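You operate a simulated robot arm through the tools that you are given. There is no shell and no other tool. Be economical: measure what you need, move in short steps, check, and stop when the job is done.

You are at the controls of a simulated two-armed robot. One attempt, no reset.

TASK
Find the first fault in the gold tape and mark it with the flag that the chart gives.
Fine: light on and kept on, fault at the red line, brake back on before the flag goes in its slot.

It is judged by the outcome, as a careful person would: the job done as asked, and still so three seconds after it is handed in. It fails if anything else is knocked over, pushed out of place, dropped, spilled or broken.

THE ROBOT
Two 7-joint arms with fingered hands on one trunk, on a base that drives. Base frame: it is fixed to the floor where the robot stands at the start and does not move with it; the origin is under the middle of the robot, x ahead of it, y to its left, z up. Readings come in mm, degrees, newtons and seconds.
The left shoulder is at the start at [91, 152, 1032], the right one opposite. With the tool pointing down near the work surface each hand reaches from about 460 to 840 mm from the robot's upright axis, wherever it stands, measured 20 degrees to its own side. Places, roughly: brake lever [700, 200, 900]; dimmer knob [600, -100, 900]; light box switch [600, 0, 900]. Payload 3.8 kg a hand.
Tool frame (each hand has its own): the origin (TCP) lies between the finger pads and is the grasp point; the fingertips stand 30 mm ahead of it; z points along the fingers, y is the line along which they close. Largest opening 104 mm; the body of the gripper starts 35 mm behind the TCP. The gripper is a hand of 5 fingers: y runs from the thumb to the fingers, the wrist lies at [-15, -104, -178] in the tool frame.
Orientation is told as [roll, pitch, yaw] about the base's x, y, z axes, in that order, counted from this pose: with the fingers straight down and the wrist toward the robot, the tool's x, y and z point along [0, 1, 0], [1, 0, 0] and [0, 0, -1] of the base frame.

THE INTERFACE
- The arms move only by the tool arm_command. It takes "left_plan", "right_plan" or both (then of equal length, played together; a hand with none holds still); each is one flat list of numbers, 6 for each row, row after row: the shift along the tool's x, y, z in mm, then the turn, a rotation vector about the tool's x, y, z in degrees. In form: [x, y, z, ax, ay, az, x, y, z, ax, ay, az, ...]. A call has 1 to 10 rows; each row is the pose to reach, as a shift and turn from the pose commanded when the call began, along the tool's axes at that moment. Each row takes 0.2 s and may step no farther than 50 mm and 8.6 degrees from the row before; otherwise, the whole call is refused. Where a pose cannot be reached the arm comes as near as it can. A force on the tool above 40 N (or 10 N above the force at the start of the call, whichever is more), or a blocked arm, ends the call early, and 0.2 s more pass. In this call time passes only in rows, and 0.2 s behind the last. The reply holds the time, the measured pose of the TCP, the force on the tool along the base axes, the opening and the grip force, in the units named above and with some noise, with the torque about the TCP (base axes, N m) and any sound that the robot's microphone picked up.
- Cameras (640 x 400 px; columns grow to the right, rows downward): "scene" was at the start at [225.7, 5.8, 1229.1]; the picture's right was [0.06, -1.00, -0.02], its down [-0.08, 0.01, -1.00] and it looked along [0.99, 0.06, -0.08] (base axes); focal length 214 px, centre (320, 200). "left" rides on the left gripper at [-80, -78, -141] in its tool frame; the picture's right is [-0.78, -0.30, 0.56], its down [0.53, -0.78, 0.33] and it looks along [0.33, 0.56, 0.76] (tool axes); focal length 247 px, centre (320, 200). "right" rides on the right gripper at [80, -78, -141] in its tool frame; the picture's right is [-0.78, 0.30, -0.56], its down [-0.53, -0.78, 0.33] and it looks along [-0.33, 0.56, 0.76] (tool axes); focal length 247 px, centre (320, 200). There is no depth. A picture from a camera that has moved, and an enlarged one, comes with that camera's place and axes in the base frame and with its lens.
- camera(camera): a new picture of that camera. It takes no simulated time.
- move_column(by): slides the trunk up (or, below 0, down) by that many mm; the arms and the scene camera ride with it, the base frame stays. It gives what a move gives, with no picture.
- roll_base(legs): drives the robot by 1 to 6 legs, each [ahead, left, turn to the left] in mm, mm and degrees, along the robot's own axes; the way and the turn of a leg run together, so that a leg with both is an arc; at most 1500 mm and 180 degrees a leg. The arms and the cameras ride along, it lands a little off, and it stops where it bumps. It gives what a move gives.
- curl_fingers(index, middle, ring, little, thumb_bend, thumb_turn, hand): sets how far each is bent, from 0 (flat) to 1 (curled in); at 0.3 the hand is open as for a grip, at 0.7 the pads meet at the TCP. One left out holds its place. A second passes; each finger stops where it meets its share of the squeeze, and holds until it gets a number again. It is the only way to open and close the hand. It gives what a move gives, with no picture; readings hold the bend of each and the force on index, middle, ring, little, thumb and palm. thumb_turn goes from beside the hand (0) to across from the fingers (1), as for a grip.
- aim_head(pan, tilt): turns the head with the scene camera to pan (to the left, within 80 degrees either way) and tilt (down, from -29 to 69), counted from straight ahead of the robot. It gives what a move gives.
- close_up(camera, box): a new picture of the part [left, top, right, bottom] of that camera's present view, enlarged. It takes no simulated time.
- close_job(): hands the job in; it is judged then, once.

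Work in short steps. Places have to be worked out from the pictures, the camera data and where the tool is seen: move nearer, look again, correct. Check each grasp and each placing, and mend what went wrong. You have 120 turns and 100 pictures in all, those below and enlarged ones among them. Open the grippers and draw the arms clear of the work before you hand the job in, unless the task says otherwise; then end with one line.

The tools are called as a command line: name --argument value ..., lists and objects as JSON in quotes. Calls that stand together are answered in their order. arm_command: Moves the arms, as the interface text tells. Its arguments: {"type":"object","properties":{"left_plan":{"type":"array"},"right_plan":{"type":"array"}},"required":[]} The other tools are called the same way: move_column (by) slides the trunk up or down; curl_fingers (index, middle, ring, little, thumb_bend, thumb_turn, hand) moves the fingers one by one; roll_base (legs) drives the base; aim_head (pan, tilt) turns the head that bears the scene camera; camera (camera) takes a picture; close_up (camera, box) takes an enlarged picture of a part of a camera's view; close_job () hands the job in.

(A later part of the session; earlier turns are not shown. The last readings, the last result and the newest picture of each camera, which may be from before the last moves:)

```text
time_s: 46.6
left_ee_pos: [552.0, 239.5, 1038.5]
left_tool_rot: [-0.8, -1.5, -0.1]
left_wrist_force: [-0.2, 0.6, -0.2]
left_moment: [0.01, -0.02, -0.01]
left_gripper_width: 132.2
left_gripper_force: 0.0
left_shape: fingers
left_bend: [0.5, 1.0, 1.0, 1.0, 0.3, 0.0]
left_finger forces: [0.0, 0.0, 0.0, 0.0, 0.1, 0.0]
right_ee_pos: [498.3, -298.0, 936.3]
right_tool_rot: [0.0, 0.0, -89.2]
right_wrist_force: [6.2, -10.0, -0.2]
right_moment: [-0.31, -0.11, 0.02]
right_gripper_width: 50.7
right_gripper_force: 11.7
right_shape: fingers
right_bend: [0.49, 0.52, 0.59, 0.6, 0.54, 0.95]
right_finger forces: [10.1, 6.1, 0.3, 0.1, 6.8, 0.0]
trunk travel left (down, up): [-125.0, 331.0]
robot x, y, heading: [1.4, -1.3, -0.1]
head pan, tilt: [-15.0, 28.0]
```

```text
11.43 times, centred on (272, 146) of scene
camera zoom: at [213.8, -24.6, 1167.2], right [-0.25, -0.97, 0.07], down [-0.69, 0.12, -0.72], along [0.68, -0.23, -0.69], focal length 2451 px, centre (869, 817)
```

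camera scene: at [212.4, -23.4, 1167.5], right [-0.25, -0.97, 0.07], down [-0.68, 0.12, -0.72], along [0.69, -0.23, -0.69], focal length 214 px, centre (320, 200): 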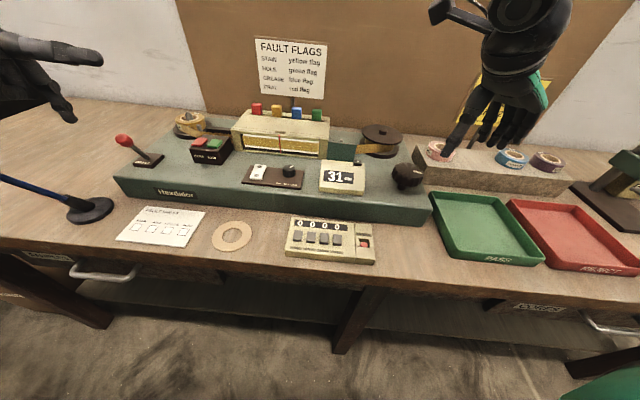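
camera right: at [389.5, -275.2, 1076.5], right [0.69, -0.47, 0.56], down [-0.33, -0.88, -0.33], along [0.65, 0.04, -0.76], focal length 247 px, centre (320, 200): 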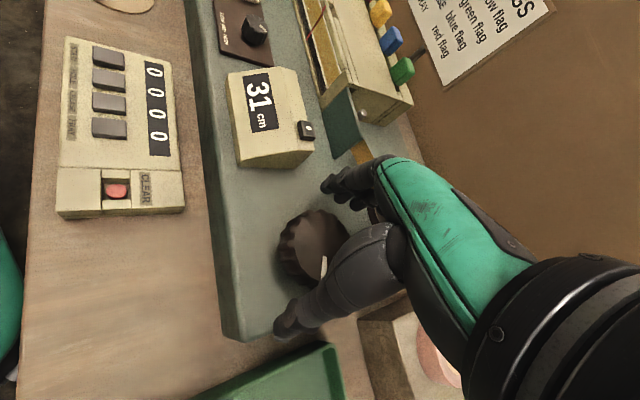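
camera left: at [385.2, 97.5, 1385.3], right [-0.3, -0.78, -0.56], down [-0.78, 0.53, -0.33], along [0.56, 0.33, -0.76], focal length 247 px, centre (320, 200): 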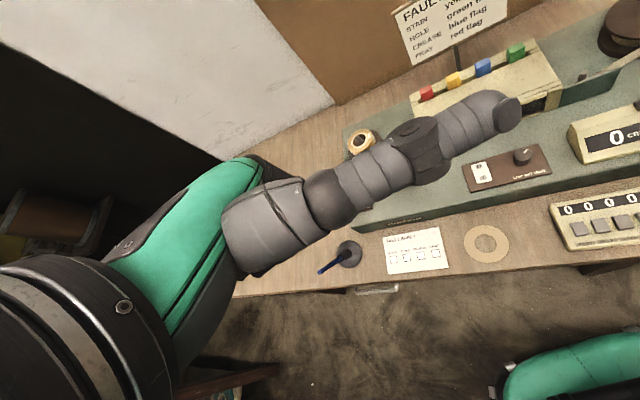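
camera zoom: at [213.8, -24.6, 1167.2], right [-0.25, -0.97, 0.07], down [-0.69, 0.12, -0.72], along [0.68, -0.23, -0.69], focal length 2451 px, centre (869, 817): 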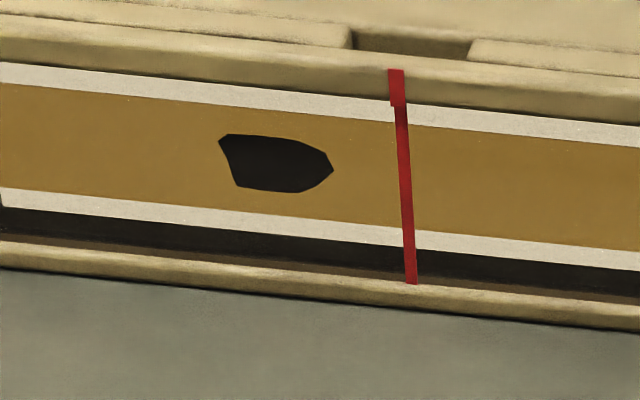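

Dark opaque blob within the tape — a stain (a hole would glow), so the yellow flag. It is ~2.6 cm short of the line; I wind 9° on and turn the left hand so its camera gives a second view of the line.

arm_command --right_plan '[0, 0, 0, 0, 0, 4, 0, 0, 0, 0, 0, 7, 0, 0, 0, 0, 0, 9]'

arm_command --left_plan '[0, 0, -10, 0, 0, 8, 0, 0, -20, 0, 0, 16, 0, 0, -30, 0, 0, 24, 0, 0, -40, 0, 0, 32, 0, 0, -40, 0, 0, 40]'

close_up --camera "scene" --box '[244, 132, 300, 160]'

camera --camera "left"

```text
time_s: 47.4
left_ee_pos: [551.7, 239.6, 1039.4]
left_tool_rot: [-0.8, -1.5, -0.2]
left_wrist_force: [0.7, -1.2, -1.1]
left_moment: [0.02, -0.01, -0.01]
left_gripper_width: 132.7
left_gripper_force: 0.1
left_shape: fingers
left_bend: [0.5, 1.0, 1.0, 1.0, 0.3, 0.0]
left_finger forces: [0.1, 0.0, 0.1, 0.1, 0.0, 0.0]
right_ee_pos: [498.9, -296.5, 936.2]
right_tool_rot: [0.0, 0.0, -98.1]
right_wrist_force: [6.8, -12.3, 3.4]
right_moment: [-0.38, -0.1, 0.03]
right_gripper_width: 50.9
right_gripper_force: 11.8
right_shape: fingers
right_bend: [0.49, 0.52, 0.59, 0.6, 0.54, 0.95]
right_finger forces: [10.2, 6.2, 0.4, 0.0, 6.9, 0.0]
trunk travel left (down, up): [-125.0, 331.0]
robot x, y, heading: [-2.5, -0.5, 0.0]
head pan, tilt: [-15.0, 28.0]
```

```text
time_s: 48.6
left_ee_pos: [551.4, 240.4, 1077.0]
left_tool_rot: [0.5, -1.7, -40.2]
left_wrist_force: [-0.6, -1.0, -0.6]
left_moment: [0.07, -0.02, -0.01]
left_gripper_width: 132.6
left_gripper_force: 0.1
left_shape: fingers
left_bend: [0.5, 1.0, 1.0, 1.0, 0.3, 0.0]
left_finger forces: [0.1, 0.0, 0.0, 0.1, 0.0, 0.0]
right_ee_pos: [498.1, -296.9, 936.6]
right_tool_rot: [-0.1, 0.0, -98.0]
right_wrist_force: [4.3, -12.8, 2.0]
right_moment: [-0.38, -0.04, 0.02]
right_gripper_width: 51.0
right_gripper_force: 11.7
right_shape: fingers
right_bend: [0.49, 0.52, 0.59, 0.6, 0.54, 0.95]
right_finger forces: [10.4, 6.4, 0.3, 0.0, 6.8, 0.0]
trunk travel left (down, up): [-125.0, 331.0]
robot x, y, heading: [-1.0, -3.5, -0.0]
head pan, tilt: [-15.0, 28.0]
```

```text
11.43 times, centred on (272, 146) of scene
camera zoom: at [213.4, -24.7, 1167.3], right [-0.25, -0.97, 0.07], down [-0.68, 0.12, -0.72], along [0.69, -0.23, -0.69], focal length 2451 px, centre (869, 817)
```

zoom: 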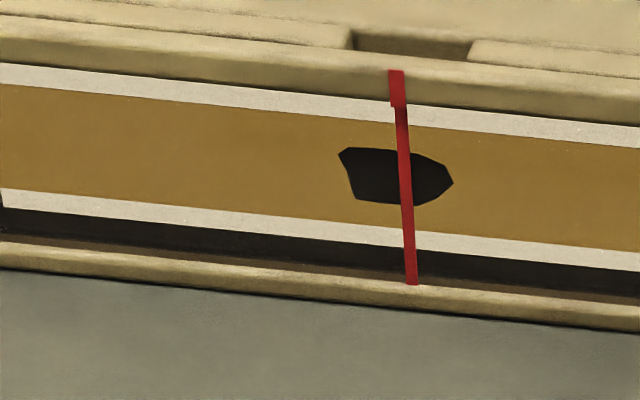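

```text
42 pictures are left
camera left: at [437.3, 232.6, 1216.0], right [-0.71, -0.41, -0.57], down [-0.24, 0.91, -0.35], along [0.66, -0.12, -0.74], focal length 247 px, centre (320, 200)
```

left: 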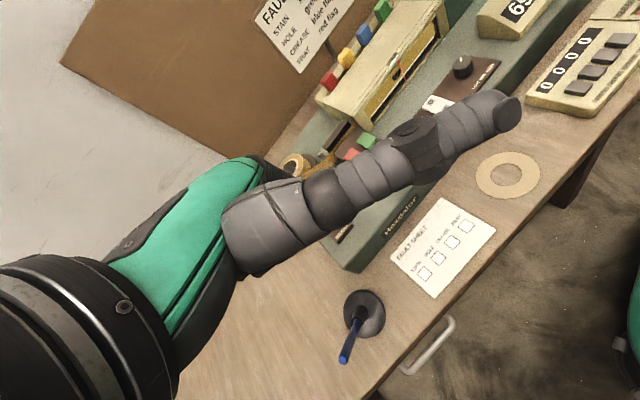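

In the scene view the stain centre is ~2 mm short of the line. Check from the left side.

close_up --camera "left" --box '[365, 45, 435, 95]'

```text
8.00 times, centred on (400, 70) of left
camera zoom: at [437.3, 232.6, 1216.0], right [-0.71, -0.41, -0.57], down [-0.24, 0.91, -0.35], along [0.66, -0.12, -0.74], focal length 1976 px, centre (-320, 1240)
```

zoom: 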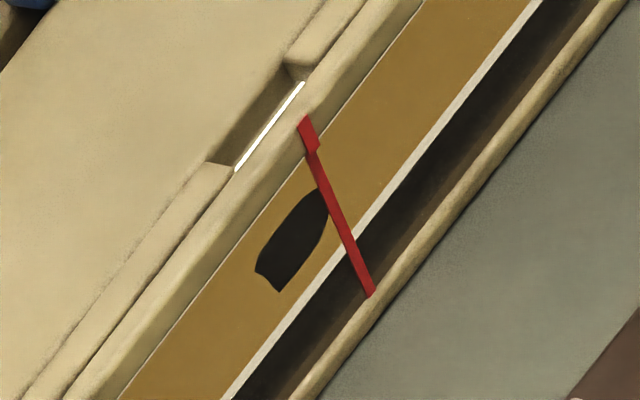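

The two views show the tape ~14 mm behind the line; correcting for parallax the stain centre is really ~6 mm short. I wind 2.2° more and re-check in both views.

arm_command --right_plan '[0, 0, 0, 0, 0, 1.2, 0, 0, 0, 0, 0, 2.3]'

close_up --camera "scene" --box '[244, 132, 300, 160]'

close_up --camera "left" --box '[365, 45, 435, 95]'

```text
time_s: 49.2
left_ee_pos: [550.9, 240.7, 1077.6]
left_tool_rot: [0.3, -1.7, -40.1]
left_wrist_force: [-0.9, 0.5, -0.2]
left_moment: [-0.01, -0.02, 0.06]
left_gripper_width: 132.4
left_gripper_force: 0.1
left_shape: fingers
left_bend: [0.5, 1.0, 1.0, 1.0, 0.3, 0.0]
left_finger forces: [0.1, 0.0, 0.0, 0.1, 0.0, 0.0]
right_ee_pos: [496.7, -296.7, 934.5]
right_tool_rot: [0.0, 0.1, -100.4]
right_wrist_force: [6.3, -12.7, 4.1]
right_moment: [-0.43, -0.1, 0.01]
right_gripper_width: 50.6
right_gripper_force: 12.0
right_shape: fingers
right_bend: [0.49, 0.52, 0.6, 0.6, 0.54, 0.95]
right_finger forces: [10.7, 6.3, 0.2, 0.0, 6.6, 0.0]
trunk travel left (down, up): [-125.0, 331.0]
robot x, y, heading: [-3.7, 3.2, 0.3]
head pan, tilt: [-15.0, 28.0]
```

```text
11.43 times, centred on (272, 146) of scene
camera zoom: at [213.3, -24.8, 1167.3], right [-0.25, -0.97, 0.07], down [-0.68, 0.12, -0.72], along [0.69, -0.23, -0.69], focal length 2451 px, centre (869, 817)
```

zoom: 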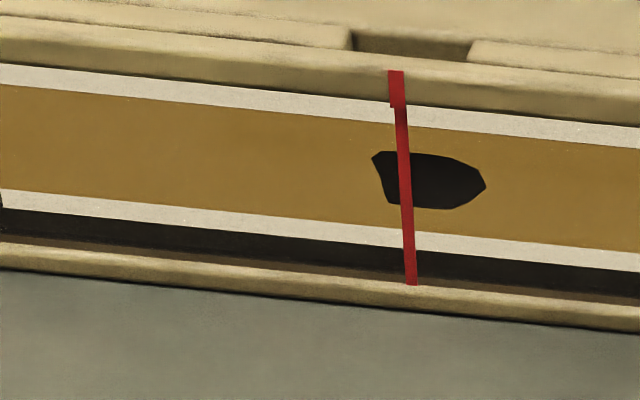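

```text
8.00 times, centred on (400, 70) of left
camera zoom: at [437.3, 232.3, 1216.1], right [-0.71, -0.41, -0.57], down [-0.24, 0.9, -0.35], along [0.66, -0.11, -0.74], focal length 1976 px, centre (-320, 1240)
```

zoom: 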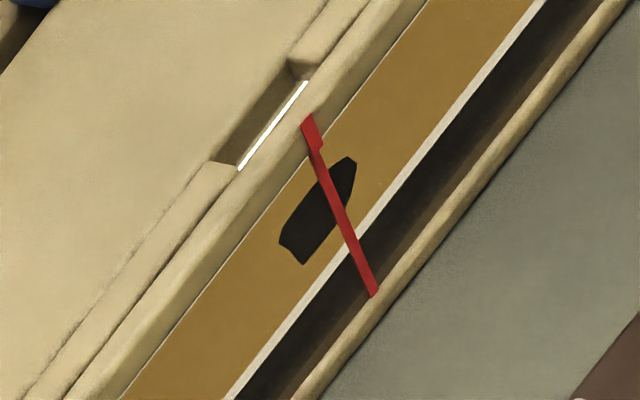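

True offset now ≈+1.5 mm, good. Holding the knob, I bring the left hand back to yaw 0 and down on the near side of the brake knob.

arm_command --left_plan '[0, 0, 0, 0, 0, -8, 0, 0, 0, 0, 0, -16, 0, 0, 0, 0, 0, -24, 0, 0, 0, 0, 0, -32, 0, 0, 0, 0, 0, -40]'

arm_command --left_plan '[8, 10, 40, 0, 0, 0, 8, 20, 80, 0, 0, 0]'

close_up --camera "scene" --box '[0, 80, 240, 230]'

```text
time_s: 50.4
left_ee_pos: [550.8, 241.0, 1077.4]
left_tool_rot: [-0.9, -1.6, 0.1]
left_wrist_force: [0.7, -1.1, -0.5]
left_moment: [0.01, -0.02, -0.01]
left_gripper_width: 132.6
left_gripper_force: 0.1
left_shape: fingers
left_bend: [0.5, 1.0, 1.0, 1.0, 0.3, 0.0]
left_finger forces: [0.1, 0.0, 0.0, 0.0, 0.1, 0.0]
right_ee_pos: [498.4, -297.5, 935.7]
right_tool_rot: [0.0, 0.1, -100.3]
right_wrist_force: [6.4, -12.5, 6.0]
right_moment: [-0.42, -0.07, 0.03]
right_gripper_width: 50.8
right_gripper_force: 11.9
right_shape: fingers
right_bend: [0.49, 0.52, 0.6, 0.6, 0.54, 0.95]
right_finger forces: [10.8, 6.2, 0.2, 0.0, 6.7, 0.0]
trunk travel left (down, up): [-125.0, 331.0]
robot x, y, heading: [-0.7, 1.3, -0.1]
head pan, tilt: [-15.0, 28.0]
```

```text
time_s: 51.0
left_ee_pos: [573.8, 246.0, 999.7]
left_tool_rot: [-0.8, -1.6, 0.0]
left_wrist_force: [0.7, 0.1, 0.2]
left_moment: [-0.03, -0.02, -0.01]
left_gripper_width: 132.5
left_gripper_force: 0.0
left_shape: fingers
left_bend: [0.5, 1.0, 1.0, 1.0, 0.3, 0.0]
left_finger forces: [0.0, 0.1, 0.1, 0.0, 0.0, 0.0]
right_ee_pos: [498.2, -297.2, 936.5]
right_tool_rot: [0.0, 0.1, -100.3]
right_wrist_force: [5.3, -14.0, 5.6]
right_moment: [-0.42, -0.1, -0.01]
right_gripper_width: 51.0
right_gripper_force: 12.3
right_shape: fingers
right_bend: [0.49, 0.52, 0.6, 0.6, 0.54, 0.95]
right_finger forces: [10.7, 6.7, 0.3, 0.0, 6.9, 0.0]
trunk travel left (down, up): [-125.0, 331.0]
robot x, y, heading: [1.5, -0.2, 0.0]
head pan, tilt: [-15.0, 28.0]
```

```text
2.67 times, centred on (120, 155) of scene
camera zoom: at [213.1, -24.6, 1167.3], right [-0.25, -0.97, 0.07], down [-0.68, 0.12, -0.72], along [0.69, -0.23, -0.69], focal length 572 px, centre (853, 320)
```

zoom: 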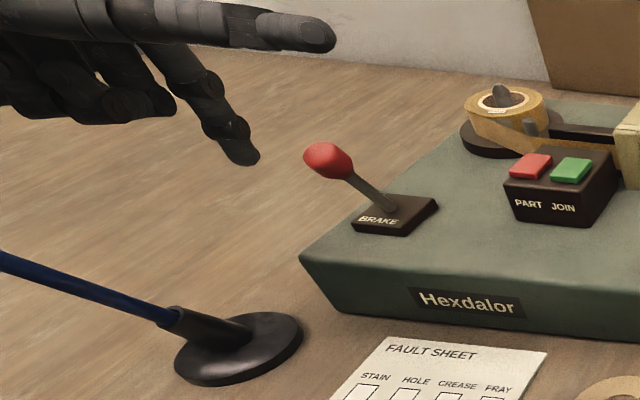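

Projection matches; the finger is ~55 mm short of the knob at its height+30. I lower and push the lever away along its swing.

arm_command --left_plan '[0, 0, 22, 0, 0, 0, 0, 5, 42, 0, 0, 0, -3, 20, 42, 0, 0, 0, -7, 33, 42, 0, 0, 0, -11, 46, 42, 0, 0, 0, -15, 56, 42, 0, 0, 0, -18, 66, 42, 0, 0, 0, -21, 74, 42, 0, 0, 0, -23, 81, 42, 0, 0, 0]'

close_up --camera "scene" --box '[0, 80, 240, 230]'

```text
time_s: 53.0
left_ee_pos: [653.9, 224.2, 958.3]
left_tool_rot: [-0.8, -1.7, -0.1]
left_wrist_force: [-6.1, 3.4, 2.9]
left_moment: [0.03, -0.02, 0.04]
left_gripper_width: 130.7
left_gripper_force: 3.5
left_shape: fingers
left_bend: [0.55, 1.0, 1.0, 1.0, 0.3, 0.0]
left_finger forces: [6.7, 0.0, 0.0, 0.1, 0.0, 0.1]
right_ee_pos: [497.9, -296.9, 934.7]
right_tool_rot: [0.0, 0.1, -100.3]
right_wrist_force: [6.5, -13.8, 2.9]
right_moment: [-0.37, -0.12, 0.03]
right_gripper_width: 50.9
right_gripper_force: 11.8
right_shape: fingers
right_bend: [0.49, 0.52, 0.6, 0.6, 0.54, 0.95]
right_finger forces: [11.2, 6.4, 0.1, 0.0, 6.6, 0.1]
trunk travel left (down, up): [-125.0, 331.0]
robot x, y, heading: [-1.8, -0.9, -0.2]
head pan, tilt: [-15.0, 28.0]
```

```text
2.67 times, centred on (120, 155) of scene
camera zoom: at [212.3, -24.5, 1167.5], right [-0.25, -0.97, 0.07], down [-0.68, 0.12, -0.72], along [0.69, -0.23, -0.69], focal length 572 px, centre (853, 320)
```

zoom: 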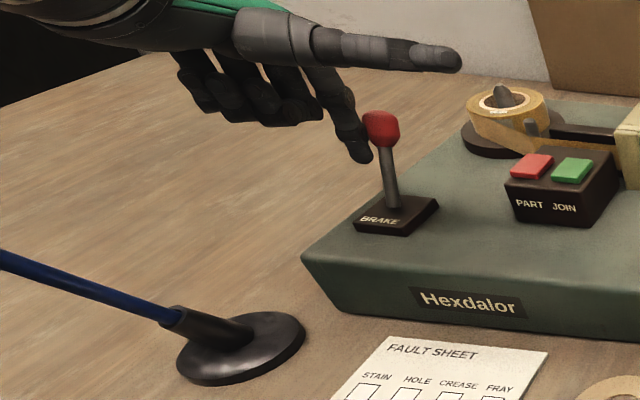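

The force rose to ~7 N at the stop and the knob computes to (711,210), its original place. I back the finger off and compare with the original view.

arm_command --left_plan '[4, -15, 0, 0, 0, 0, 10, -40, 0, 0, 0, 0, 12, -60, -40, 0, 0, 0, 12, -80, -75, 0, 0, 0]'

aim_head --pan 15 --tilt 15

close_up --camera "scene" --box '[250, 130, 390, 225]'

```text
time_s: 54.0
left_ee_pos: [571.3, 236.6, 1029.8]
left_tool_rot: [-0.8, -1.6, 0.0]
left_wrist_force: [-0.2, 0.3, 0.2]
left_moment: [-0.03, -0.02, 0.01]
left_gripper_width: 132.6
left_gripper_force: 0.1
left_shape: fingers
left_bend: [0.5, 1.0, 1.0, 1.0, 0.3, 0.0]
left_finger forces: [0.0, 0.0, 0.0, 0.1, 0.0, 0.0]
right_ee_pos: [497.8, -296.9, 937.0]
right_tool_rot: [-0.1, 0.1, -100.3]
right_wrist_force: [3.6, -10.7, 4.8]
right_moment: [-0.34, -0.07, -0.01]
right_gripper_width: 50.8
right_gripper_force: 10.9
right_shape: fingers
right_bend: [0.49, 0.53, 0.6, 0.6, 0.54, 0.95]
right_finger forces: [10.3, 6.4, 0.2, 0.1, 7.3, 0.0]
trunk travel left (down, up): [-125.0, 331.0]
robot x, y, heading: [-0.3, 1.6, -0.2]
head pan, tilt: [-15.0, 28.0]
```

```text
time_s: 54.9
left_ee_pos: [572.6, 237.5, 1031.6]
left_tool_rot: [-0.8, -1.6, -0.2]
left_wrist_force: [0.1, 0.2, -0.5]
left_moment: [-0.03, 0.02, 0.01]
left_gripper_width: 132.5
left_gripper_force: 0.1
left_shape: fingers
left_bend: [0.5, 1.0, 1.0, 1.0, 0.3, 0.0]
left_finger forces: [0.1, 0.0, 0.1, 0.0, 0.0, 0.0]
right_ee_pos: [498.6, -296.6, 935.6]
right_tool_rot: [0.1, 0.1, -100.3]
right_wrist_force: [4.0, -11.6, 3.7]
right_moment: [-0.36, -0.03, -0.01]
right_gripper_width: 50.9
right_gripper_force: 12.3
right_shape: fingers
right_bend: [0.49, 0.52, 0.6, 0.6, 0.54, 0.95]
right_finger forces: [10.4, 6.5, 0.2, 0.0, 7.1, 0.0]
trunk travel left (down, up): [-125.0, 331.0]
robot x, y, heading: [1.0, 2.1, 0.2]
head pan, tilt: [15.0, 15.0]
```

```text
4.21 times, centred on (320, 178) of scene
camera zoom: at [221.0, 23.1, 1187.0], right [0.25, -0.97, -0.07], down [-0.51, -0.07, -0.86], along [0.82, 0.25, -0.51], focal length 903 px, centre (320, 295)
```

zoom: 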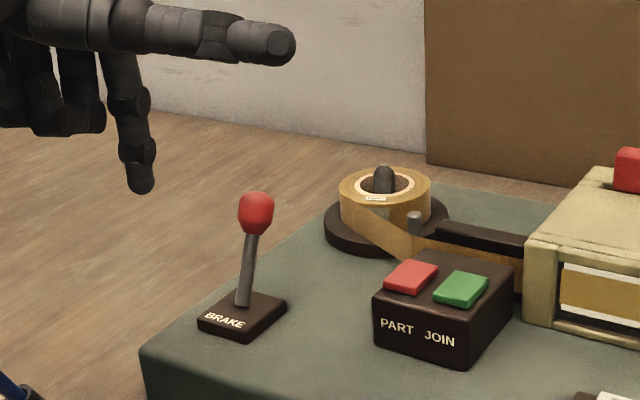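

The lever is back exactly at its original on-position. Now I release the knob and lift the right hand straight up, then check the stain.

curl_fingers --hand "right" --index 0.3 --middle 0.3 --ring 0.3 --little 0.3 --thumb_bend 0.3

arm_command --right_plan '[0, 0, -45, 0, 0, 0, 0, 0, -90, 0, 0, 0, 0, 0, -135, 0, 0, 0]'

aim_head --pan -15 --tilt 28

close_up --camera "scene" --box '[244, 132, 300, 160]'

camera --camera "scene"

```text
time_s: 55.9
left_ee_pos: [572.1, 238.8, 1032.1]
left_tool_rot: [-0.9, -1.6, 0.0]
left_wrist_force: [0.1, 0.9, -0.7]
left_moment: [0.01, 0.02, -0.04]
left_gripper_width: 132.2
left_gripper_force: 0.1
left_shape: fingers
left_bend: [0.5, 1.0, 1.0, 1.0, 0.3, 0.0]
left_finger forces: [0.0, 0.1, 0.0, 0.1, 0.0, 0.1]
right_ee_pos: [497.0, -295.2, 937.1]
right_tool_rot: [0.0, 0.0, -100.3]
right_wrist_force: [-0.2, 0.3, -0.1]
right_moment: [0.0, 0.0, 0.02]
right_gripper_width: 102.8
right_gripper_force: 0.0
right_shape: fingers
right_bend: [0.3, 0.3, 0.3, 0.3, 0.3, 0.97]
right_finger forces: [0.0, 0.0, 0.1, 0.0, 0.1, 0.0]
trunk travel left (down, up): [-125.0, 331.0]
robot x, y, heading: [0.2, -2.7, -0.2]
head pan, tilt: [15.0, 15.0]
```

```text
time_s: 56.7
left_ee_pos: [572.1, 239.3, 1031.6]
left_tool_rot: [-1.1, -1.5, 0.0]
left_wrist_force: [0.2, -0.4, 0.1]
left_moment: [0.01, 0.02, 0.01]
left_gripper_width: 132.6
left_gripper_force: 0.1
left_shape: fingers
left_bend: [0.5, 1.0, 1.0, 1.0, 0.3, 0.0]
left_finger forces: [0.1, 0.1, 0.0, 0.0, 0.0, 0.0]
right_ee_pos: [497.0, -294.0, 1071.9]
right_tool_rot: [0.0, 0.1, -100.4]
right_wrist_force: [-0.1, -0.2, -0.8]
right_moment: [-0.02, -0.03, 0.01]
right_gripper_width: 102.7
right_gripper_force: 0.1
right_shape: fingers
right_bend: [0.3, 0.3, 0.3, 0.3, 0.3, 0.97]
right_finger forces: [0.0, 0.0, 0.0, 0.1, 0.0, 0.1]
trunk travel left (down, up): [-125.0, 331.0]
robot x, y, heading: [-0.3, 1.9, -0.1]
head pan, tilt: [15.0, 15.0]
```

```text
time_s: 57.7
left_ee_pos: [573.4, 239.2, 1032.0]
left_tool_rot: [-0.9, -1.6, 0.0]
left_wrist_force: [0.6, -0.4, 0.5]
left_moment: [-0.01, 0.02, -0.04]
left_gripper_width: 132.1
left_gripper_force: 0.1
left_shape: fingers
left_bend: [0.5, 1.0, 1.0, 1.0, 0.3, 0.0]
left_finger forces: [0.0, 0.0, 0.1, 0.0, 0.0, 0.0]
right_ee_pos: [498.1, -294.1, 1071.1]
right_tool_rot: [0.1, 0.0, -100.2]
right_wrist_force: [0.9, -0.3, 0.2]
right_moment: [0.02, 0.01, 0.01]
right_gripper_width: 102.8
right_gripper_force: 0.1
right_shape: fingers
right_bend: [0.3, 0.3, 0.3, 0.3, 0.3, 0.97]
right_finger forces: [0.0, 0.0, 0.0, 0.0, 0.1, 0.0]
trunk travel left (down, up): [-125.0, 331.0]
robot x, y, heading: [-2.4, 3.4, 0.1]
head pan, tilt: [-15.0, 28.0]
```

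```text
11.43 times, centred on (272, 146) of scene
camera zoom: at [212.8, -22.8, 1167.5], right [-0.25, -0.97, 0.07], down [-0.68, 0.12, -0.72], along [0.69, -0.23, -0.69], focal length 2451 px, centre (869, 817)
```

zoom: 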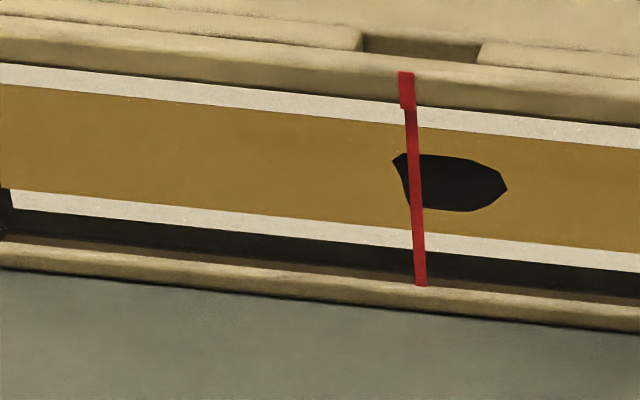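

```text
34 pictures are left
camera scene: at [212.8, -22.8, 1167.5], right [-0.25, -0.97, 0.07], down [-0.68, 0.12, -0.72], along [0.69, -0.23, -0.69], focal length 214 px, centre (320, 200)
```

scene: 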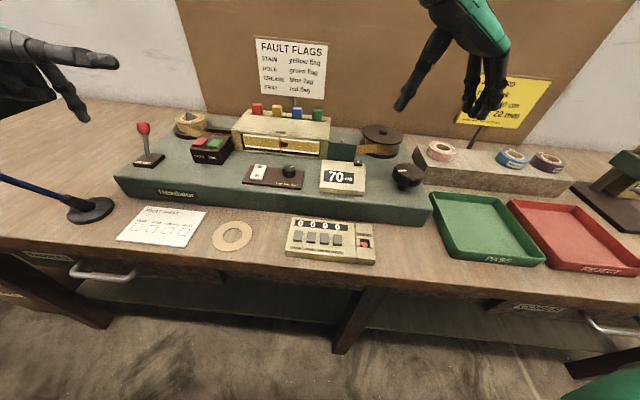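

The stain seems to have crept slightly on while braking. I take the left-side view again for a true parallax-free figure.

arm_command --left_plan '[0, -5, -10, 0, 0, 8, 0, -10, -20, 0, 0, 16, 0, -15, -30, 0, 0, 24, 0, -20, -40, 0, 0, 32, 0, -21, -45, 0, 0, 40]'

close_up --camera "left" --box '[365, 45, 435, 95]'

```text
time_s: 58.9
left_ee_pos: [550.4, 239.1, 1074.5]
left_tool_rot: [0.3, -1.7, -40.3]
left_wrist_force: [-0.1, 0.3, 0.6]
left_moment: [0.01, 0.01, 0.02]
left_gripper_width: 132.3
left_gripper_force: 0.0
left_shape: fingers
left_bend: [0.5, 1.0, 1.0, 1.0, 0.3, 0.0]
left_finger forces: [0.0, 0.0, 0.0, 0.0, 0.0, 0.1]
right_ee_pos: [498.0, -294.3, 1071.4]
right_tool_rot: [0.0, 0.0, -100.3]
right_wrist_force: [-0.2, -0.7, -0.5]
right_moment: [-0.02, 0.0, 0.04]
right_gripper_width: 102.9
right_gripper_force: 0.0
right_shape: fingers
right_bend: [0.3, 0.3, 0.3, 0.3, 0.3, 0.97]
right_finger forces: [0.0, 0.1, 0.0, 0.0, 0.1, 0.0]
trunk travel left (down, up): [-125.0, 331.0]
robot x, y, heading: [-0.1, -0.7, 0.0]
head pan, tilt: [-15.0, 28.0]
```

```text
8.00 times, centred on (400, 70) of left
camera zoom: at [436.8, 231.4, 1213.6], right [-0.71, -0.41, -0.57], down [-0.24, 0.9, -0.35], along [0.66, -0.12, -0.74], focal length 1976 px, centre (-320, 1240)
```

zoom: 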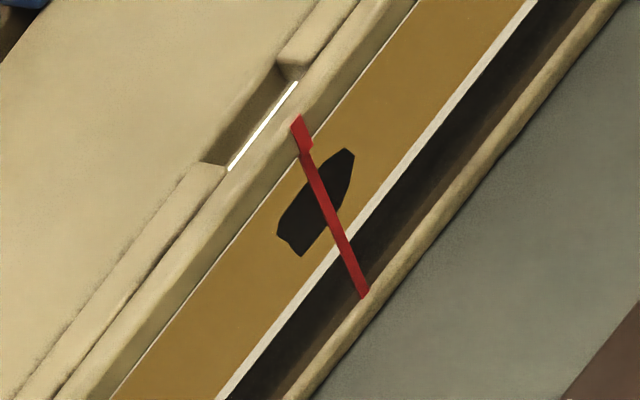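

True offset is now ≈ +4.5 mm, which I'd rather trim. I re-grip the knob (brake on), then release the brake and wind back slightly.

arm_command --right_plan '[0, 0, 45, 0, 0, 0, 0, 0, 90, 0, 0, 0, 0, 0, 135, 0, 0, 0]'

curl_fingers --hand "right" --index 0.6 --middle 0.6 --ring 0.6 --little 0.6 --thumb_bend 0.6

arm_command --left_plan '[0, 0, 0, 0, 0, -8, 0, 0, 0, 0, 0, -16, 0, 0, 0, 0, 0, -24, 0, 0, 0, 0, 0, -32, 0, 0, 0, 0, 0, -40]'

arm_command --left_plan '[-9, 40, 0, 0, 0, 0, -18, 80, 10, 0, 0, 0, -27, 120, 25, 0, 0, 0, -37, 160, 45, 0, 0, 0]'

close_up --camera "scene" --box '[244, 132, 300, 160]'

```text
time_s: 59.7
left_ee_pos: [550.8, 238.9, 1074.9]
left_tool_rot: [0.3, -1.8, -40.1]
left_wrist_force: [0.0, 0.2, -0.5]
left_moment: [0.02, -0.02, 0.0]
left_gripper_width: 132.6
left_gripper_force: 0.0
left_shape: fingers
left_bend: [0.5, 1.0, 1.0, 1.0, 0.3, 0.0]
left_finger forces: [0.0, 0.0, 0.0, 0.0, 0.1, 0.1]
right_ee_pos: [499.0, -296.5, 936.8]
right_tool_rot: [0.0, 0.0, -100.2]
right_wrist_force: [0.5, 0.2, -0.1]
right_moment: [-0.01, 0.02, 0.0]
right_gripper_width: 103.0
right_gripper_force: 0.1
right_shape: fingers
right_bend: [0.3, 0.3, 0.3, 0.3, 0.3, 0.97]
right_finger forces: [0.0, 0.0, 0.1, 0.0, 0.0, 0.1]
trunk travel left (down, up): [-125.0, 331.0]
robot x, y, heading: [-2.6, 2.0, 0.1]
head pan, tilt: [-15.0, 28.0]
```

```text
time_s: 60.7
left_ee_pos: [549.8, 237.1, 1074.4]
left_tool_rot: [0.4, -1.8, -40.0]
left_wrist_force: [-0.6, -1.0, 1.0]
left_moment: [0.01, 0.0, -0.01]
left_gripper_width: 132.8
left_gripper_force: 0.1
left_shape: fingers
left_bend: [0.5, 1.0, 1.0, 1.0, 0.3, 0.0]
left_finger forces: [0.0, 0.0, 0.0, 0.0, 0.0, 0.0]
right_ee_pos: [499.1, -297.9, 938.2]
right_tool_rot: [0.0, 0.0, -100.4]
right_wrist_force: [-3.3, -8.8, 2.3]
right_moment: [-0.33, 0.11, -0.03]
right_gripper_width: 52.0
right_gripper_force: 11.1
right_shape: fingers
right_bend: [0.5, 0.53, 0.6, 0.6, 0.52, 0.97]
right_finger forces: [9.4, 7.0, 0.1, 0.0, 7.1, 0.0]
trunk travel left (down, up): [-125.0, 331.0]
robot x, y, heading: [0.9, -3.4, -0.0]
head pan, tilt: [-15.0, 28.0]
```

```text
time_s: 61.9
left_ee_pos: [549.7, 237.9, 1075.8]
left_tool_rot: [-0.9, -1.5, 0.1]
left_wrist_force: [0.8, 1.8, -0.5]
left_moment: [0.0, -0.03, 0.0]
left_gripper_width: 132.3
left_gripper_force: 0.1
left_shape: fingers
left_bend: [0.5, 1.0, 1.0, 1.0, 0.3, 0.0]
left_finger forces: [0.1, 0.0, 0.0, 0.0, 0.0, 0.0]
right_ee_pos: [498.7, -298.7, 938.8]
right_tool_rot: [0.1, 0.1, -100.4]
right_wrist_force: [-3.2, -9.5, 2.0]
right_moment: [-0.34, 0.14, 0.02]
right_gripper_width: 52.2
right_gripper_force: 11.5
right_shape: fingers
right_bend: [0.5, 0.53, 0.6, 0.6, 0.53, 0.97]
right_finger forces: [9.5, 7.4, 0.0, 0.0, 6.9, 0.0]
trunk travel left (down, up): [-125.0, 331.0]
robot x, y, heading: [0.0, 0.0, -0.2]
head pan, tilt: [-15.0, 28.0]
```

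```text
time_s: 62.9
left_ee_pos: [714.3, 201.7, 1035.6]
left_tool_rot: [-0.8, -1.7, 0.0]
left_wrist_force: [-0.3, 0.5, 0.3]
left_moment: [-0.02, -0.03, -0.02]
left_gripper_width: 132.6
left_gripper_force: 0.0
left_shape: fingers
left_bend: [0.5, 1.0, 1.0, 1.0, 0.3, 0.0]
left_finger forces: [0.0, 0.0, 0.0, 0.0, 0.0, 0.0]
right_ee_pos: [497.5, -297.8, 938.2]
right_tool_rot: [0.0, 0.1, -100.3]
right_wrist_force: [-3.8, -8.6, 1.8]
right_moment: [-0.32, 0.12, -0.02]
right_gripper_width: 52.4
right_gripper_force: 12.0
right_shape: fingers
right_bend: [0.49, 0.53, 0.6, 0.6, 0.53, 0.97]
right_finger forces: [9.2, 7.5, 0.2, 0.0, 7.2, 0.0]
trunk travel left (down, up): [-125.0, 331.0]
robot x, y, heading: [0.4, -0.3, -0.1]
head pan, tilt: [-15.0, 28.0]
```

```text
11.43 times, centred on (272, 146) of scene
camera zoom: at [212.2, -24.4, 1167.5], right [-0.25, -0.97, 0.07], down [-0.68, 0.12, -0.72], along [0.69, -0.23, -0.69], focal length 2451 px, centre (869, 817)
```

zoom: 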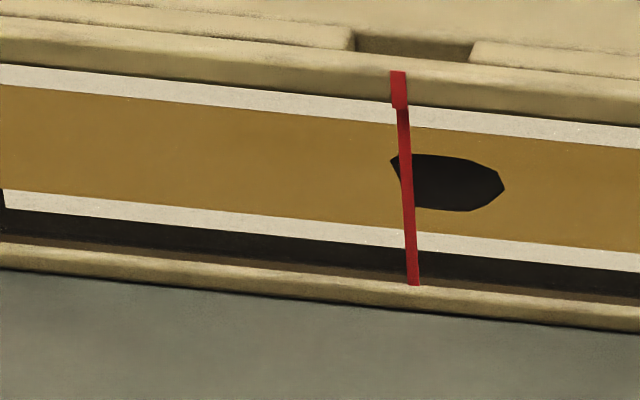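

Brake side ready: lower the left finger behind the lever and pull it off.

arm_command --left_plan '[0, 0, 25, 0, 0, 0, 0, 0, 50, 0, 0, 0, 0, 0, 78, 0, 0, 0]'

arm_command --left_plan '[3, -9, 0, 0, 0, 0, 6, -18, 0, 0, 0, 0, 9, -27, 0, 0, 0, 0, 11, -36, 0, 0, 0, 0, 14, -45, 0, 0, 0, 0, 17, -54, 0, 0, 0, 0, 19, -63, 1, 0, 0, 0, 22, -71, 2, 0, 0, 0, 24, -79, 3, 0, 0, 0, 26, -87, 4, 0, 0, 0]'

arm_command --left_plan '[-2, 8, 0, 0, 0, 0, -2, 8, -40, 0, 0, 0, -2, 8, -80, 0, 0, 0, 8, -25, -90, 0, 0, 0, 16, -48, -70, 0, 0, 0]'

camera --camera "scene"

```text
time_s: 63.7
left_ee_pos: [712.9, 199.5, 958.0]
left_tool_rot: [-0.9, -1.7, 0.0]
left_wrist_force: [-0.2, 0.8, 0.5]
left_moment: [0.02, -0.04, -0.02]
left_gripper_width: 132.5
left_gripper_force: 0.1
left_shape: fingers
left_bend: [0.5, 1.0, 1.0, 1.0, 0.3, 0.0]
left_finger forces: [0.0, 0.0, 0.0, 0.1, 0.0, 0.1]
right_ee_pos: [497.3, -297.5, 936.7]
right_tool_rot: [0.0, 0.0, -100.3]
right_wrist_force: [-3.5, -9.3, 0.7]
right_moment: [-0.29, 0.12, -0.01]
right_gripper_width: 51.9
right_gripper_force: 11.8
right_shape: fingers
right_bend: [0.49, 0.53, 0.6, 0.6, 0.53, 0.97]
right_finger forces: [9.2, 7.5, 0.2, 0.0, 7.1, 0.1]
trunk travel left (down, up): [-125.0, 331.0]
robot x, y, heading: [2.3, 1.8, -0.0]
head pan, tilt: [-15.0, 28.0]
```

```text
time_s: 65.9
left_ee_pos: [627.2, 225.9, 951.0]
left_tool_rot: [-0.9, -1.7, -0.1]
left_wrist_force: [3.9, -1.6, 1.0]
left_moment: [-0.07, -0.16, -0.04]
left_gripper_width: 134.2
left_gripper_force: 2.4
left_shape: fingers
left_bend: [0.46, 1.0, 1.0, 1.0, 0.3, 0.0]
left_finger forces: [4.0, 0.0, 0.0, 0.0, 0.0, 0.1]
right_ee_pos: [499.2, -298.0, 937.8]
right_tool_rot: [0.0, 0.1, -100.4]
right_wrist_force: [-4.6, -7.5, 2.9]
right_moment: [-0.28, 0.15, -0.02]
right_gripper_width: 52.1
right_gripper_force: 11.9
right_shape: fingers
right_bend: [0.49, 0.53, 0.6, 0.6, 0.53, 0.97]
right_finger forces: [8.5, 7.3, 0.2, 0.0, 7.6, 0.0]
trunk travel left (down, up): [-125.0, 331.0]
robot x, y, heading: [1.3, -0.5, 0.2]
head pan, tilt: [-15.0, 28.0]
```

```text
time_s: 67.1
left_ee_pos: [576.8, 242.1, 1018.8]
left_tool_rot: [-0.9, -1.6, -0.1]
left_wrist_force: [0.6, 0.4, 0.2]
left_moment: [0.01, -0.04, -0.04]
left_gripper_width: 132.3
left_gripper_force: 0.1
left_shape: fingers
left_bend: [0.5, 1.0, 1.0, 1.0, 0.3, 0.0]
left_finger forces: [0.0, 0.0, 0.0, 0.0, 0.1, 0.1]
right_ee_pos: [498.3, -297.3, 937.5]
right_tool_rot: [0.0, 0.1, -100.3]
right_wrist_force: [-3.1, -8.9, 2.3]
right_moment: [-0.28, 0.15, 0.0]
right_gripper_width: 52.1
right_gripper_force: 11.8
right_shape: fingers
right_bend: [0.49, 0.53, 0.6, 0.6, 0.53, 0.97]
right_finger forces: [9.1, 7.0, 0.1, 0.0, 7.4, 0.0]
trunk travel left (down, up): [-125.0, 331.0]
robot x, y, heading: [-0.4, 0.3, 0.1]
head pan, tilt: [-15.0, 28.0]
```

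```text
31 pictures are left
camera scene: at [212.0, -24.1, 1167.5], right [-0.25, -0.97, 0.07], down [-0.68, 0.12, -0.72], along [0.69, -0.23, -0.69], focal length 214 px, centre (320, 200)
```

scene: 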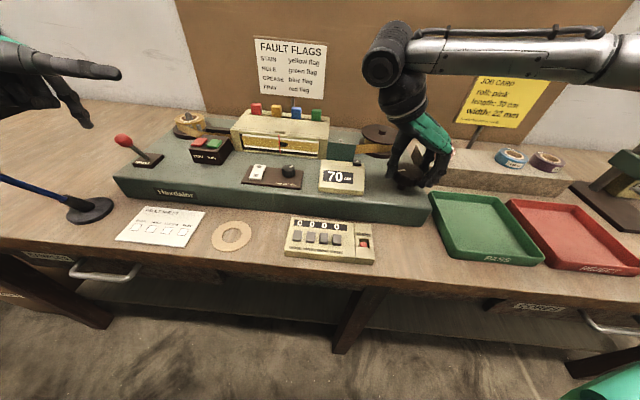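

Brake is off (lever toward me). Wind back 2.2°.

arm_command --right_plan '[0, 0, 0, 0, 0, -1.2, 0, 0, 0, 0, 0, -2.2]'

close_up --camera "scene" --box '[244, 132, 300, 160]'

```text
time_s: 67.7
left_ee_pos: [575.9, 242.5, 1019.8]
left_tool_rot: [-0.9, -1.6, 0.0]
left_wrist_force: [-0.2, 0.4, -0.4]
left_moment: [0.04, -0.02, 0.0]
left_gripper_width: 132.8
left_gripper_force: 0.1
left_shape: fingers
left_bend: [0.5, 1.0, 1.0, 1.0, 0.3, 0.0]
left_finger forces: [0.0, 0.0, 0.0, 0.0, 0.0, 0.0]
right_ee_pos: [498.6, -297.9, 937.3]
right_tool_rot: [0.0, 0.1, -98.2]
right_wrist_force: [-2.1, -8.1, 5.2]
right_moment: [-0.31, 0.06, -0.03]
right_gripper_width: 52.3
right_gripper_force: 11.6
right_shape: fingers
right_bend: [0.49, 0.53, 0.6, 0.6, 0.53, 0.97]
right_finger forces: [9.5, 6.6, 0.1, 0.0, 7.1, 0.0]
trunk travel left (down, up): [-125.0, 331.0]
robot x, y, heading: [-1.7, -1.7, -0.2]
head pan, tilt: [-15.0, 28.0]
```

```text
11.43 times, centred on (272, 146) of scene
camera zoom: at [211.9, -24.1, 1167.7], right [-0.25, -0.97, 0.07], down [-0.68, 0.12, -0.72], along [0.69, -0.23, -0.69], focal length 2451 px, centre (869, 817)
```

zoom: 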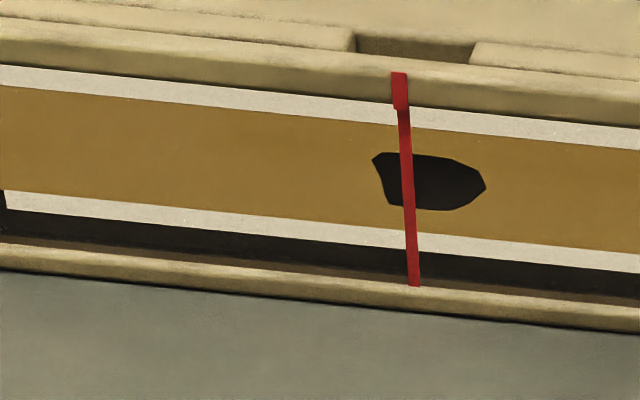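

Now +22 px (true ≈ +1.2 mm). To allow for a little creep on release I go back another 0.9°.

arm_command --right_plan '[0, 0, 0, 0, 0, -0.9]'

close_up --camera "scene" --box '[244, 132, 300, 160]'

```text
time_s: 68.1
left_ee_pos: [575.2, 243.0, 1019.4]
left_tool_rot: [-0.9, -1.6, 0.0]
left_wrist_force: [-0.1, -0.7, 0.1]
left_moment: [0.0, 0.02, 0.01]
left_gripper_width: 132.6
left_gripper_force: 0.1
left_shape: fingers
left_bend: [0.5, 1.0, 1.0, 1.0, 0.3, 0.0]
left_finger forces: [0.0, 0.0, 0.1, 0.0, 0.0, 0.0]
right_ee_pos: [497.1, -297.5, 938.7]
right_tool_rot: [0.1, 0.1, -97.1]
right_wrist_force: [-1.4, -9.5, 5.3]
right_moment: [-0.33, 0.07, -0.06]
right_gripper_width: 52.3
right_gripper_force: 11.3
right_shape: fingers
right_bend: [0.49, 0.53, 0.6, 0.6, 0.53, 0.97]
right_finger forces: [9.5, 6.6, 0.0, 0.0, 7.2, 0.1]
trunk travel left (down, up): [-125.0, 331.0]
robot x, y, heading: [0.7, -0.0, 0.1]
head pan, tilt: [-15.0, 28.0]
```

```text
11.43 times, centred on (272, 146) of scene
camera zoom: at [212.0, -24.1, 1167.6], right [-0.25, -0.97, 0.07], down [-0.68, 0.12, -0.72], along [0.69, -0.23, -0.69], focal length 2451 px, centre (869, 817)
```

zoom: 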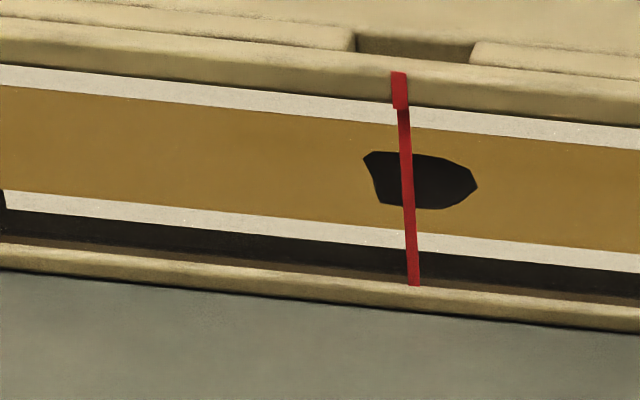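

Good (true ≈ -1 mm). Push the brake back on with the same move, and back off.

arm_command --left_plan '[3, 0, 30, 0, 0, 0, 3, 5, 62, 0, 0, 0, 0, 20, 62, 0, 0, 0, -4, 33, 62, 0, 0, 0, -8, 46, 62, 0, 0, 0, -12, 56, 62, 0, 0, 0, -15, 66, 62, 0, 0, 0, -18, 74, 62, 0, 0, 0, -20, 80, 62, 0, 0, 0]'

arm_command --left_plan '[4, -15, 0, 0, 0, 0, 10, -40, 0, 0, 0, 0, 12, -60, -40, 0, 0, 0, 12, -80, -75, 0, 0, 0]'

curl_fingers --hand "right" --index 0.3 --middle 0.3 --ring 0.3 --little 0.3 --thumb_bend 0.3

arm_command --right_plan '[0, 0, -45, 0, 0, 0, 0, 0, -90, 0, 0, 0, 0, 0, -135, 0, 0, 0]'

close_up --camera "scene" --box '[244, 132, 300, 160]'

close_up --camera "scene" --box '[80, 80, 340, 200]'

```text
time_s: 70.1
left_ee_pos: [656.9, 223.2, 959.8]
left_tool_rot: [-0.9, -1.5, 0.2]
left_wrist_force: [-8.1, 5.4, 2.6]
left_moment: [0.03, 0.03, 0.06]
left_gripper_width: 129.7
left_gripper_force: 4.4
left_shape: fingers
left_bend: [0.57, 1.0, 1.0, 1.0, 0.3, 0.0]
left_finger forces: [9.6, 0.0, 0.1, 0.0, 0.0, 0.1]
right_ee_pos: [496.8, -296.9, 937.4]
right_tool_rot: [0.1, -0.1, -97.3]
right_wrist_force: [1.1, -12.4, 4.6]
right_moment: [-0.37, 0.06, 0.04]
right_gripper_width: 52.3
right_gripper_force: 12.8
right_shape: fingers
right_bend: [0.49, 0.53, 0.6, 0.6, 0.53, 0.96]
right_finger forces: [10.6, 7.0, 0.0, 0.0, 6.7, 0.0]
trunk travel left (down, up): [-125.0, 331.0]
robot x, y, heading: [-1.8, -1.5, -0.3]
head pan, tilt: [-15.0, 28.0]
```

```text
time_s: 71.1
left_ee_pos: [575.5, 233.5, 1030.6]
left_tool_rot: [-1.0, -1.6, 0.0]
left_wrist_force: [-0.2, -0.4, 0.0]
left_moment: [0.06, 0.01, 0.01]
left_gripper_width: 132.5
left_gripper_force: 0.1
left_shape: fingers
left_bend: [0.5, 1.0, 1.0, 1.0, 0.3, 0.0]
left_finger forces: [0.0, 0.0, 0.0, 0.0, 0.0, 0.1]
right_ee_pos: [495.9, -298.1, 937.5]
right_tool_rot: [0.1, 0.0, -97.2]
right_wrist_force: [-1.7, -7.7, 6.4]
right_moment: [-0.29, 0.03, -0.03]
right_gripper_width: 52.2
right_gripper_force: 11.6
right_shape: fingers
right_bend: [0.49, 0.53, 0.6, 0.6, 0.53, 0.96]
right_finger forces: [9.3, 6.7, 0.0, 0.0, 7.6, 0.0]
trunk travel left (down, up): [-125.0, 331.0]
robot x, y, heading: [-0.1, -2.3, 0.1]
head pan, tilt: [-15.0, 28.0]
```

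```text
time_s: 72.1
left_ee_pos: [577.4, 234.0, 1030.8]
left_tool_rot: [-0.9, -1.5, 0.1]
left_wrist_force: [-0.5, -0.7, 0.3]
left_moment: [0.0, 0.01, 0.02]
left_gripper_width: 132.5
left_gripper_force: 0.0
left_shape: fingers
left_bend: [0.5, 1.0, 1.0, 1.0, 0.3, 0.0]
left_finger forces: [0.0, 0.0, 0.1, 0.0, 0.0, 0.0]
right_ee_pos: [497.7, -297.1, 937.2]
right_tool_rot: [0.0, 0.0, -97.2]
right_wrist_force: [1.0, -0.6, -0.1]
right_moment: [-0.01, 0.06, -0.02]
right_gripper_width: 102.8
right_gripper_force: 0.0
right_shape: fingers
right_bend: [0.3, 0.3, 0.3, 0.3, 0.3, 0.97]
right_finger forces: [0.0, 0.0, 0.0, 0.1, 0.1, 0.0]
trunk travel left (down, up): [-125.0, 331.0]
robot x, y, heading: [-4.6, 1.1, -0.1]
head pan, tilt: [-15.0, 28.0]
```

```text
time_s: 72.9
left_ee_pos: [576.8, 234.7, 1031.3]
left_tool_rot: [-1.0, -1.5, 0.0]
left_wrist_force: [-0.4, 0.1, -0.5]
left_moment: [-0.01, -0.02, -0.01]
left_gripper_width: 132.4
left_gripper_force: 0.0
left_shape: fingers
left_bend: [0.5, 1.0, 1.0, 1.0, 0.3, 0.0]
left_finger forces: [0.0, 0.1, 0.0, 0.1, 0.0, 0.1]
right_ee_pos: [496.9, -295.2, 1071.9]
right_tool_rot: [0.1, 0.0, -97.2]
right_wrist_force: [-1.0, -0.7, -0.5]
right_moment: [-0.05, -0.03, 0.0]
right_gripper_width: 102.8
right_gripper_force: 0.2
right_shape: fingers
right_bend: [0.3, 0.3, 0.3, 0.3, 0.3, 0.97]
right_finger forces: [0.0, 0.0, 0.0, 0.0, 0.0, 0.1]
trunk travel left (down, up): [-125.0, 331.0]
robot x, y, heading: [-4.6, 3.8, -0.2]
head pan, tilt: [-15.0, 28.0]
```

```text
11.43 times, centred on (272, 146) of scene
camera zoom: at [212.0, -22.3, 1167.7], right [-0.25, -0.97, 0.07], down [-0.68, 0.12, -0.72], along [0.69, -0.23, -0.69], focal length 2451 px, centre (869, 817)
```

zoom: 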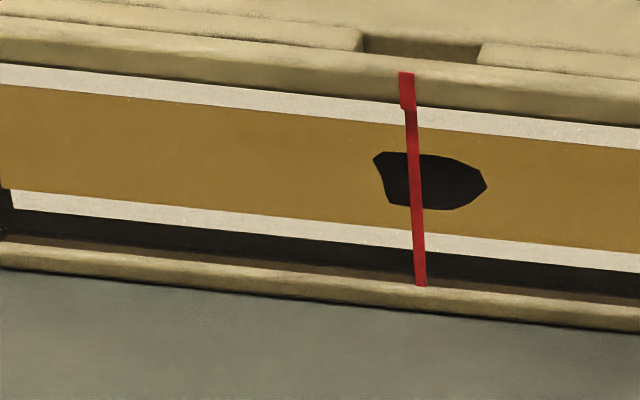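

```text
2.46 times, centred on (210, 140) of scene
camera zoom: at [212.0, -22.3, 1167.7], right [-0.25, -0.97, 0.07], down [-0.68, 0.12, -0.72], along [0.69, -0.23, -0.69], focal length 528 px, centre (591, 348)
```

zoom: 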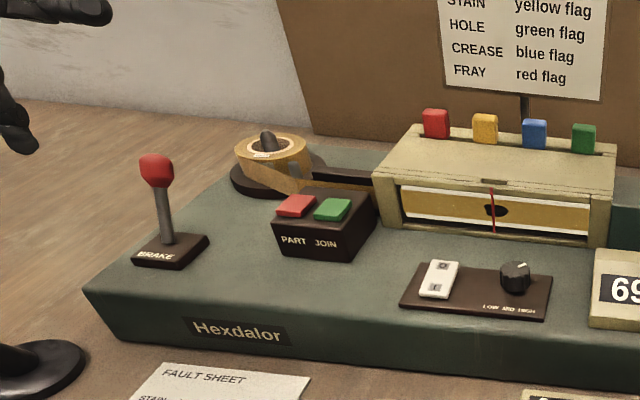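

The stain is now at the line (true ≈0 mm) and the brake is on. Next the yellow flag at ≈(763,-69,948): I unwind the right wrist to the machine's yaw (-22°) and pre-shape index, middle and thumb, with ring and little tucked.

arm_command --right_plan '[0, 0, -5, 0, 0, -8.4, 0, 0, -5, 0, 0, -16.8, 0, 0, -5, 0, 0, -25.2, 0, 0, -5, 0, 0, -33.6, 0, 0, -5, 0, 0, -42, 0, 0, -5, 0, 0, -50.4, 0, 0, -5, 0, 0, -58.8, 0, 0, -5, 0, 0, -67.2, 0, 0, -5, 0, 0, -75.2]'

curl_fingers --hand "right" --index 0.54 --middle 0.54 --ring 1 --little 1 --thumb_bend 0.54 --thumb_turn 1

arm_command --right_plan '[0, 0, -8, -5, 0, 0, 0, 0, -16, -10, 0, 0, 0, 0, -24, -15, 0, 0, 0, 0, -30, -20, 0, 0]'

```text
time_s: 74.9
left_ee_pos: [576.4, 232.6, 1031.1]
left_tool_rot: [-0.9, -1.6, -0.1]
left_wrist_force: [-1.0, -0.1, -0.4]
left_moment: [0.0, 0.0, -0.03]
left_gripper_width: 132.4
left_gripper_force: 0.0
left_shape: fingers
left_bend: [0.5, 1.0, 1.0, 1.0, 0.3, 0.0]
left_finger forces: [0.0, 0.0, 0.0, 0.0, 0.0, 0.0]
right_ee_pos: [497.3, -296.6, 1076.5]
right_tool_rot: [-0.1, -0.1, -21.9]
right_wrist_force: [-0.2, 1.0, 0.5]
right_moment: [-0.04, -0.03, 0.01]
right_gripper_width: 102.7
right_gripper_force: 0.2
right_shape: fingers
right_bend: [0.3, 0.3, 0.3, 0.3, 0.3, 0.97]
right_finger forces: [0.1, 0.0, 0.1, 0.0, 0.1, 0.0]
trunk travel left (down, up): [-125.0, 331.0]
robot x, y, heading: [-0.4, 3.2, 0.0]
head pan, tilt: [-15.0, 28.0]
```

```text
time_s: 75.9
left_ee_pos: [577.6, 234.3, 1031.1]
left_tool_rot: [-0.9, -1.6, 0.0]
left_wrist_force: [-1.0, 0.4, -0.2]
left_moment: [0.02, -0.01, 0.03]
left_gripper_width: 132.3
left_gripper_force: 0.0
left_shape: fingers
left_bend: [0.5, 1.0, 1.0, 1.0, 0.3, 0.0]
left_finger forces: [0.0, 0.1, 0.0, 0.0, 0.1, 0.0]
right_ee_pos: [497.9, -295.2, 1077.1]
right_tool_rot: [-0.1, 0.0, -21.9]
right_wrist_force: [-0.2, -0.5, -0.8]
right_moment: [0.04, -0.01, -0.01]
right_gripper_width: 41.8
right_gripper_force: 0.0
right_shape: fingers
right_bend: [0.54, 0.54, 1.0, 1.0, 0.54, 1.0]
right_finger forces: [0.0, 0.0, 0.1, 0.0, 0.0, 0.0]
trunk travel left (down, up): [-125.0, 331.0]
robot x, y, heading: [0.2, -3.2, 0.3]
head pan, tilt: [-15.0, 28.0]
```

```text
time_s: 76.9
left_ee_pos: [576.2, 234.5, 1032.0]
left_tool_rot: [-0.8, -1.5, 0.0]
left_wrist_force: [0.4, 0.1, 0.6]
left_moment: [-0.04, 0.0, 0.02]
left_gripper_width: 132.4
left_gripper_force: 0.0
left_shape: fingers
left_bend: [0.5, 1.0, 1.0, 1.0, 0.3, 0.0]
left_finger forces: [0.0, 0.0, 0.1, 0.0, 0.0, 0.1]
right_ee_pos: [497.7, -295.2, 1109.1]
right_tool_rot: [0.0, -20.0, -22.1]
right_wrist_force: [0.3, -0.3, 0.0]
right_moment: [0.01, 0.01, -0.02]
right_gripper_width: 42.1
right_gripper_force: 0.1
right_shape: fingers
right_bend: [0.54, 0.54, 1.0, 1.0, 0.54, 1.0]
right_finger forces: [0.0, 0.1, 0.1, 0.0, 0.0, 0.0]
trunk travel left (down, up): [-125.0, 331.0]
robot x, y, heading: [-1.6, -0.8, -0.2]
head pan, tilt: [-15.0, 28.0]
```

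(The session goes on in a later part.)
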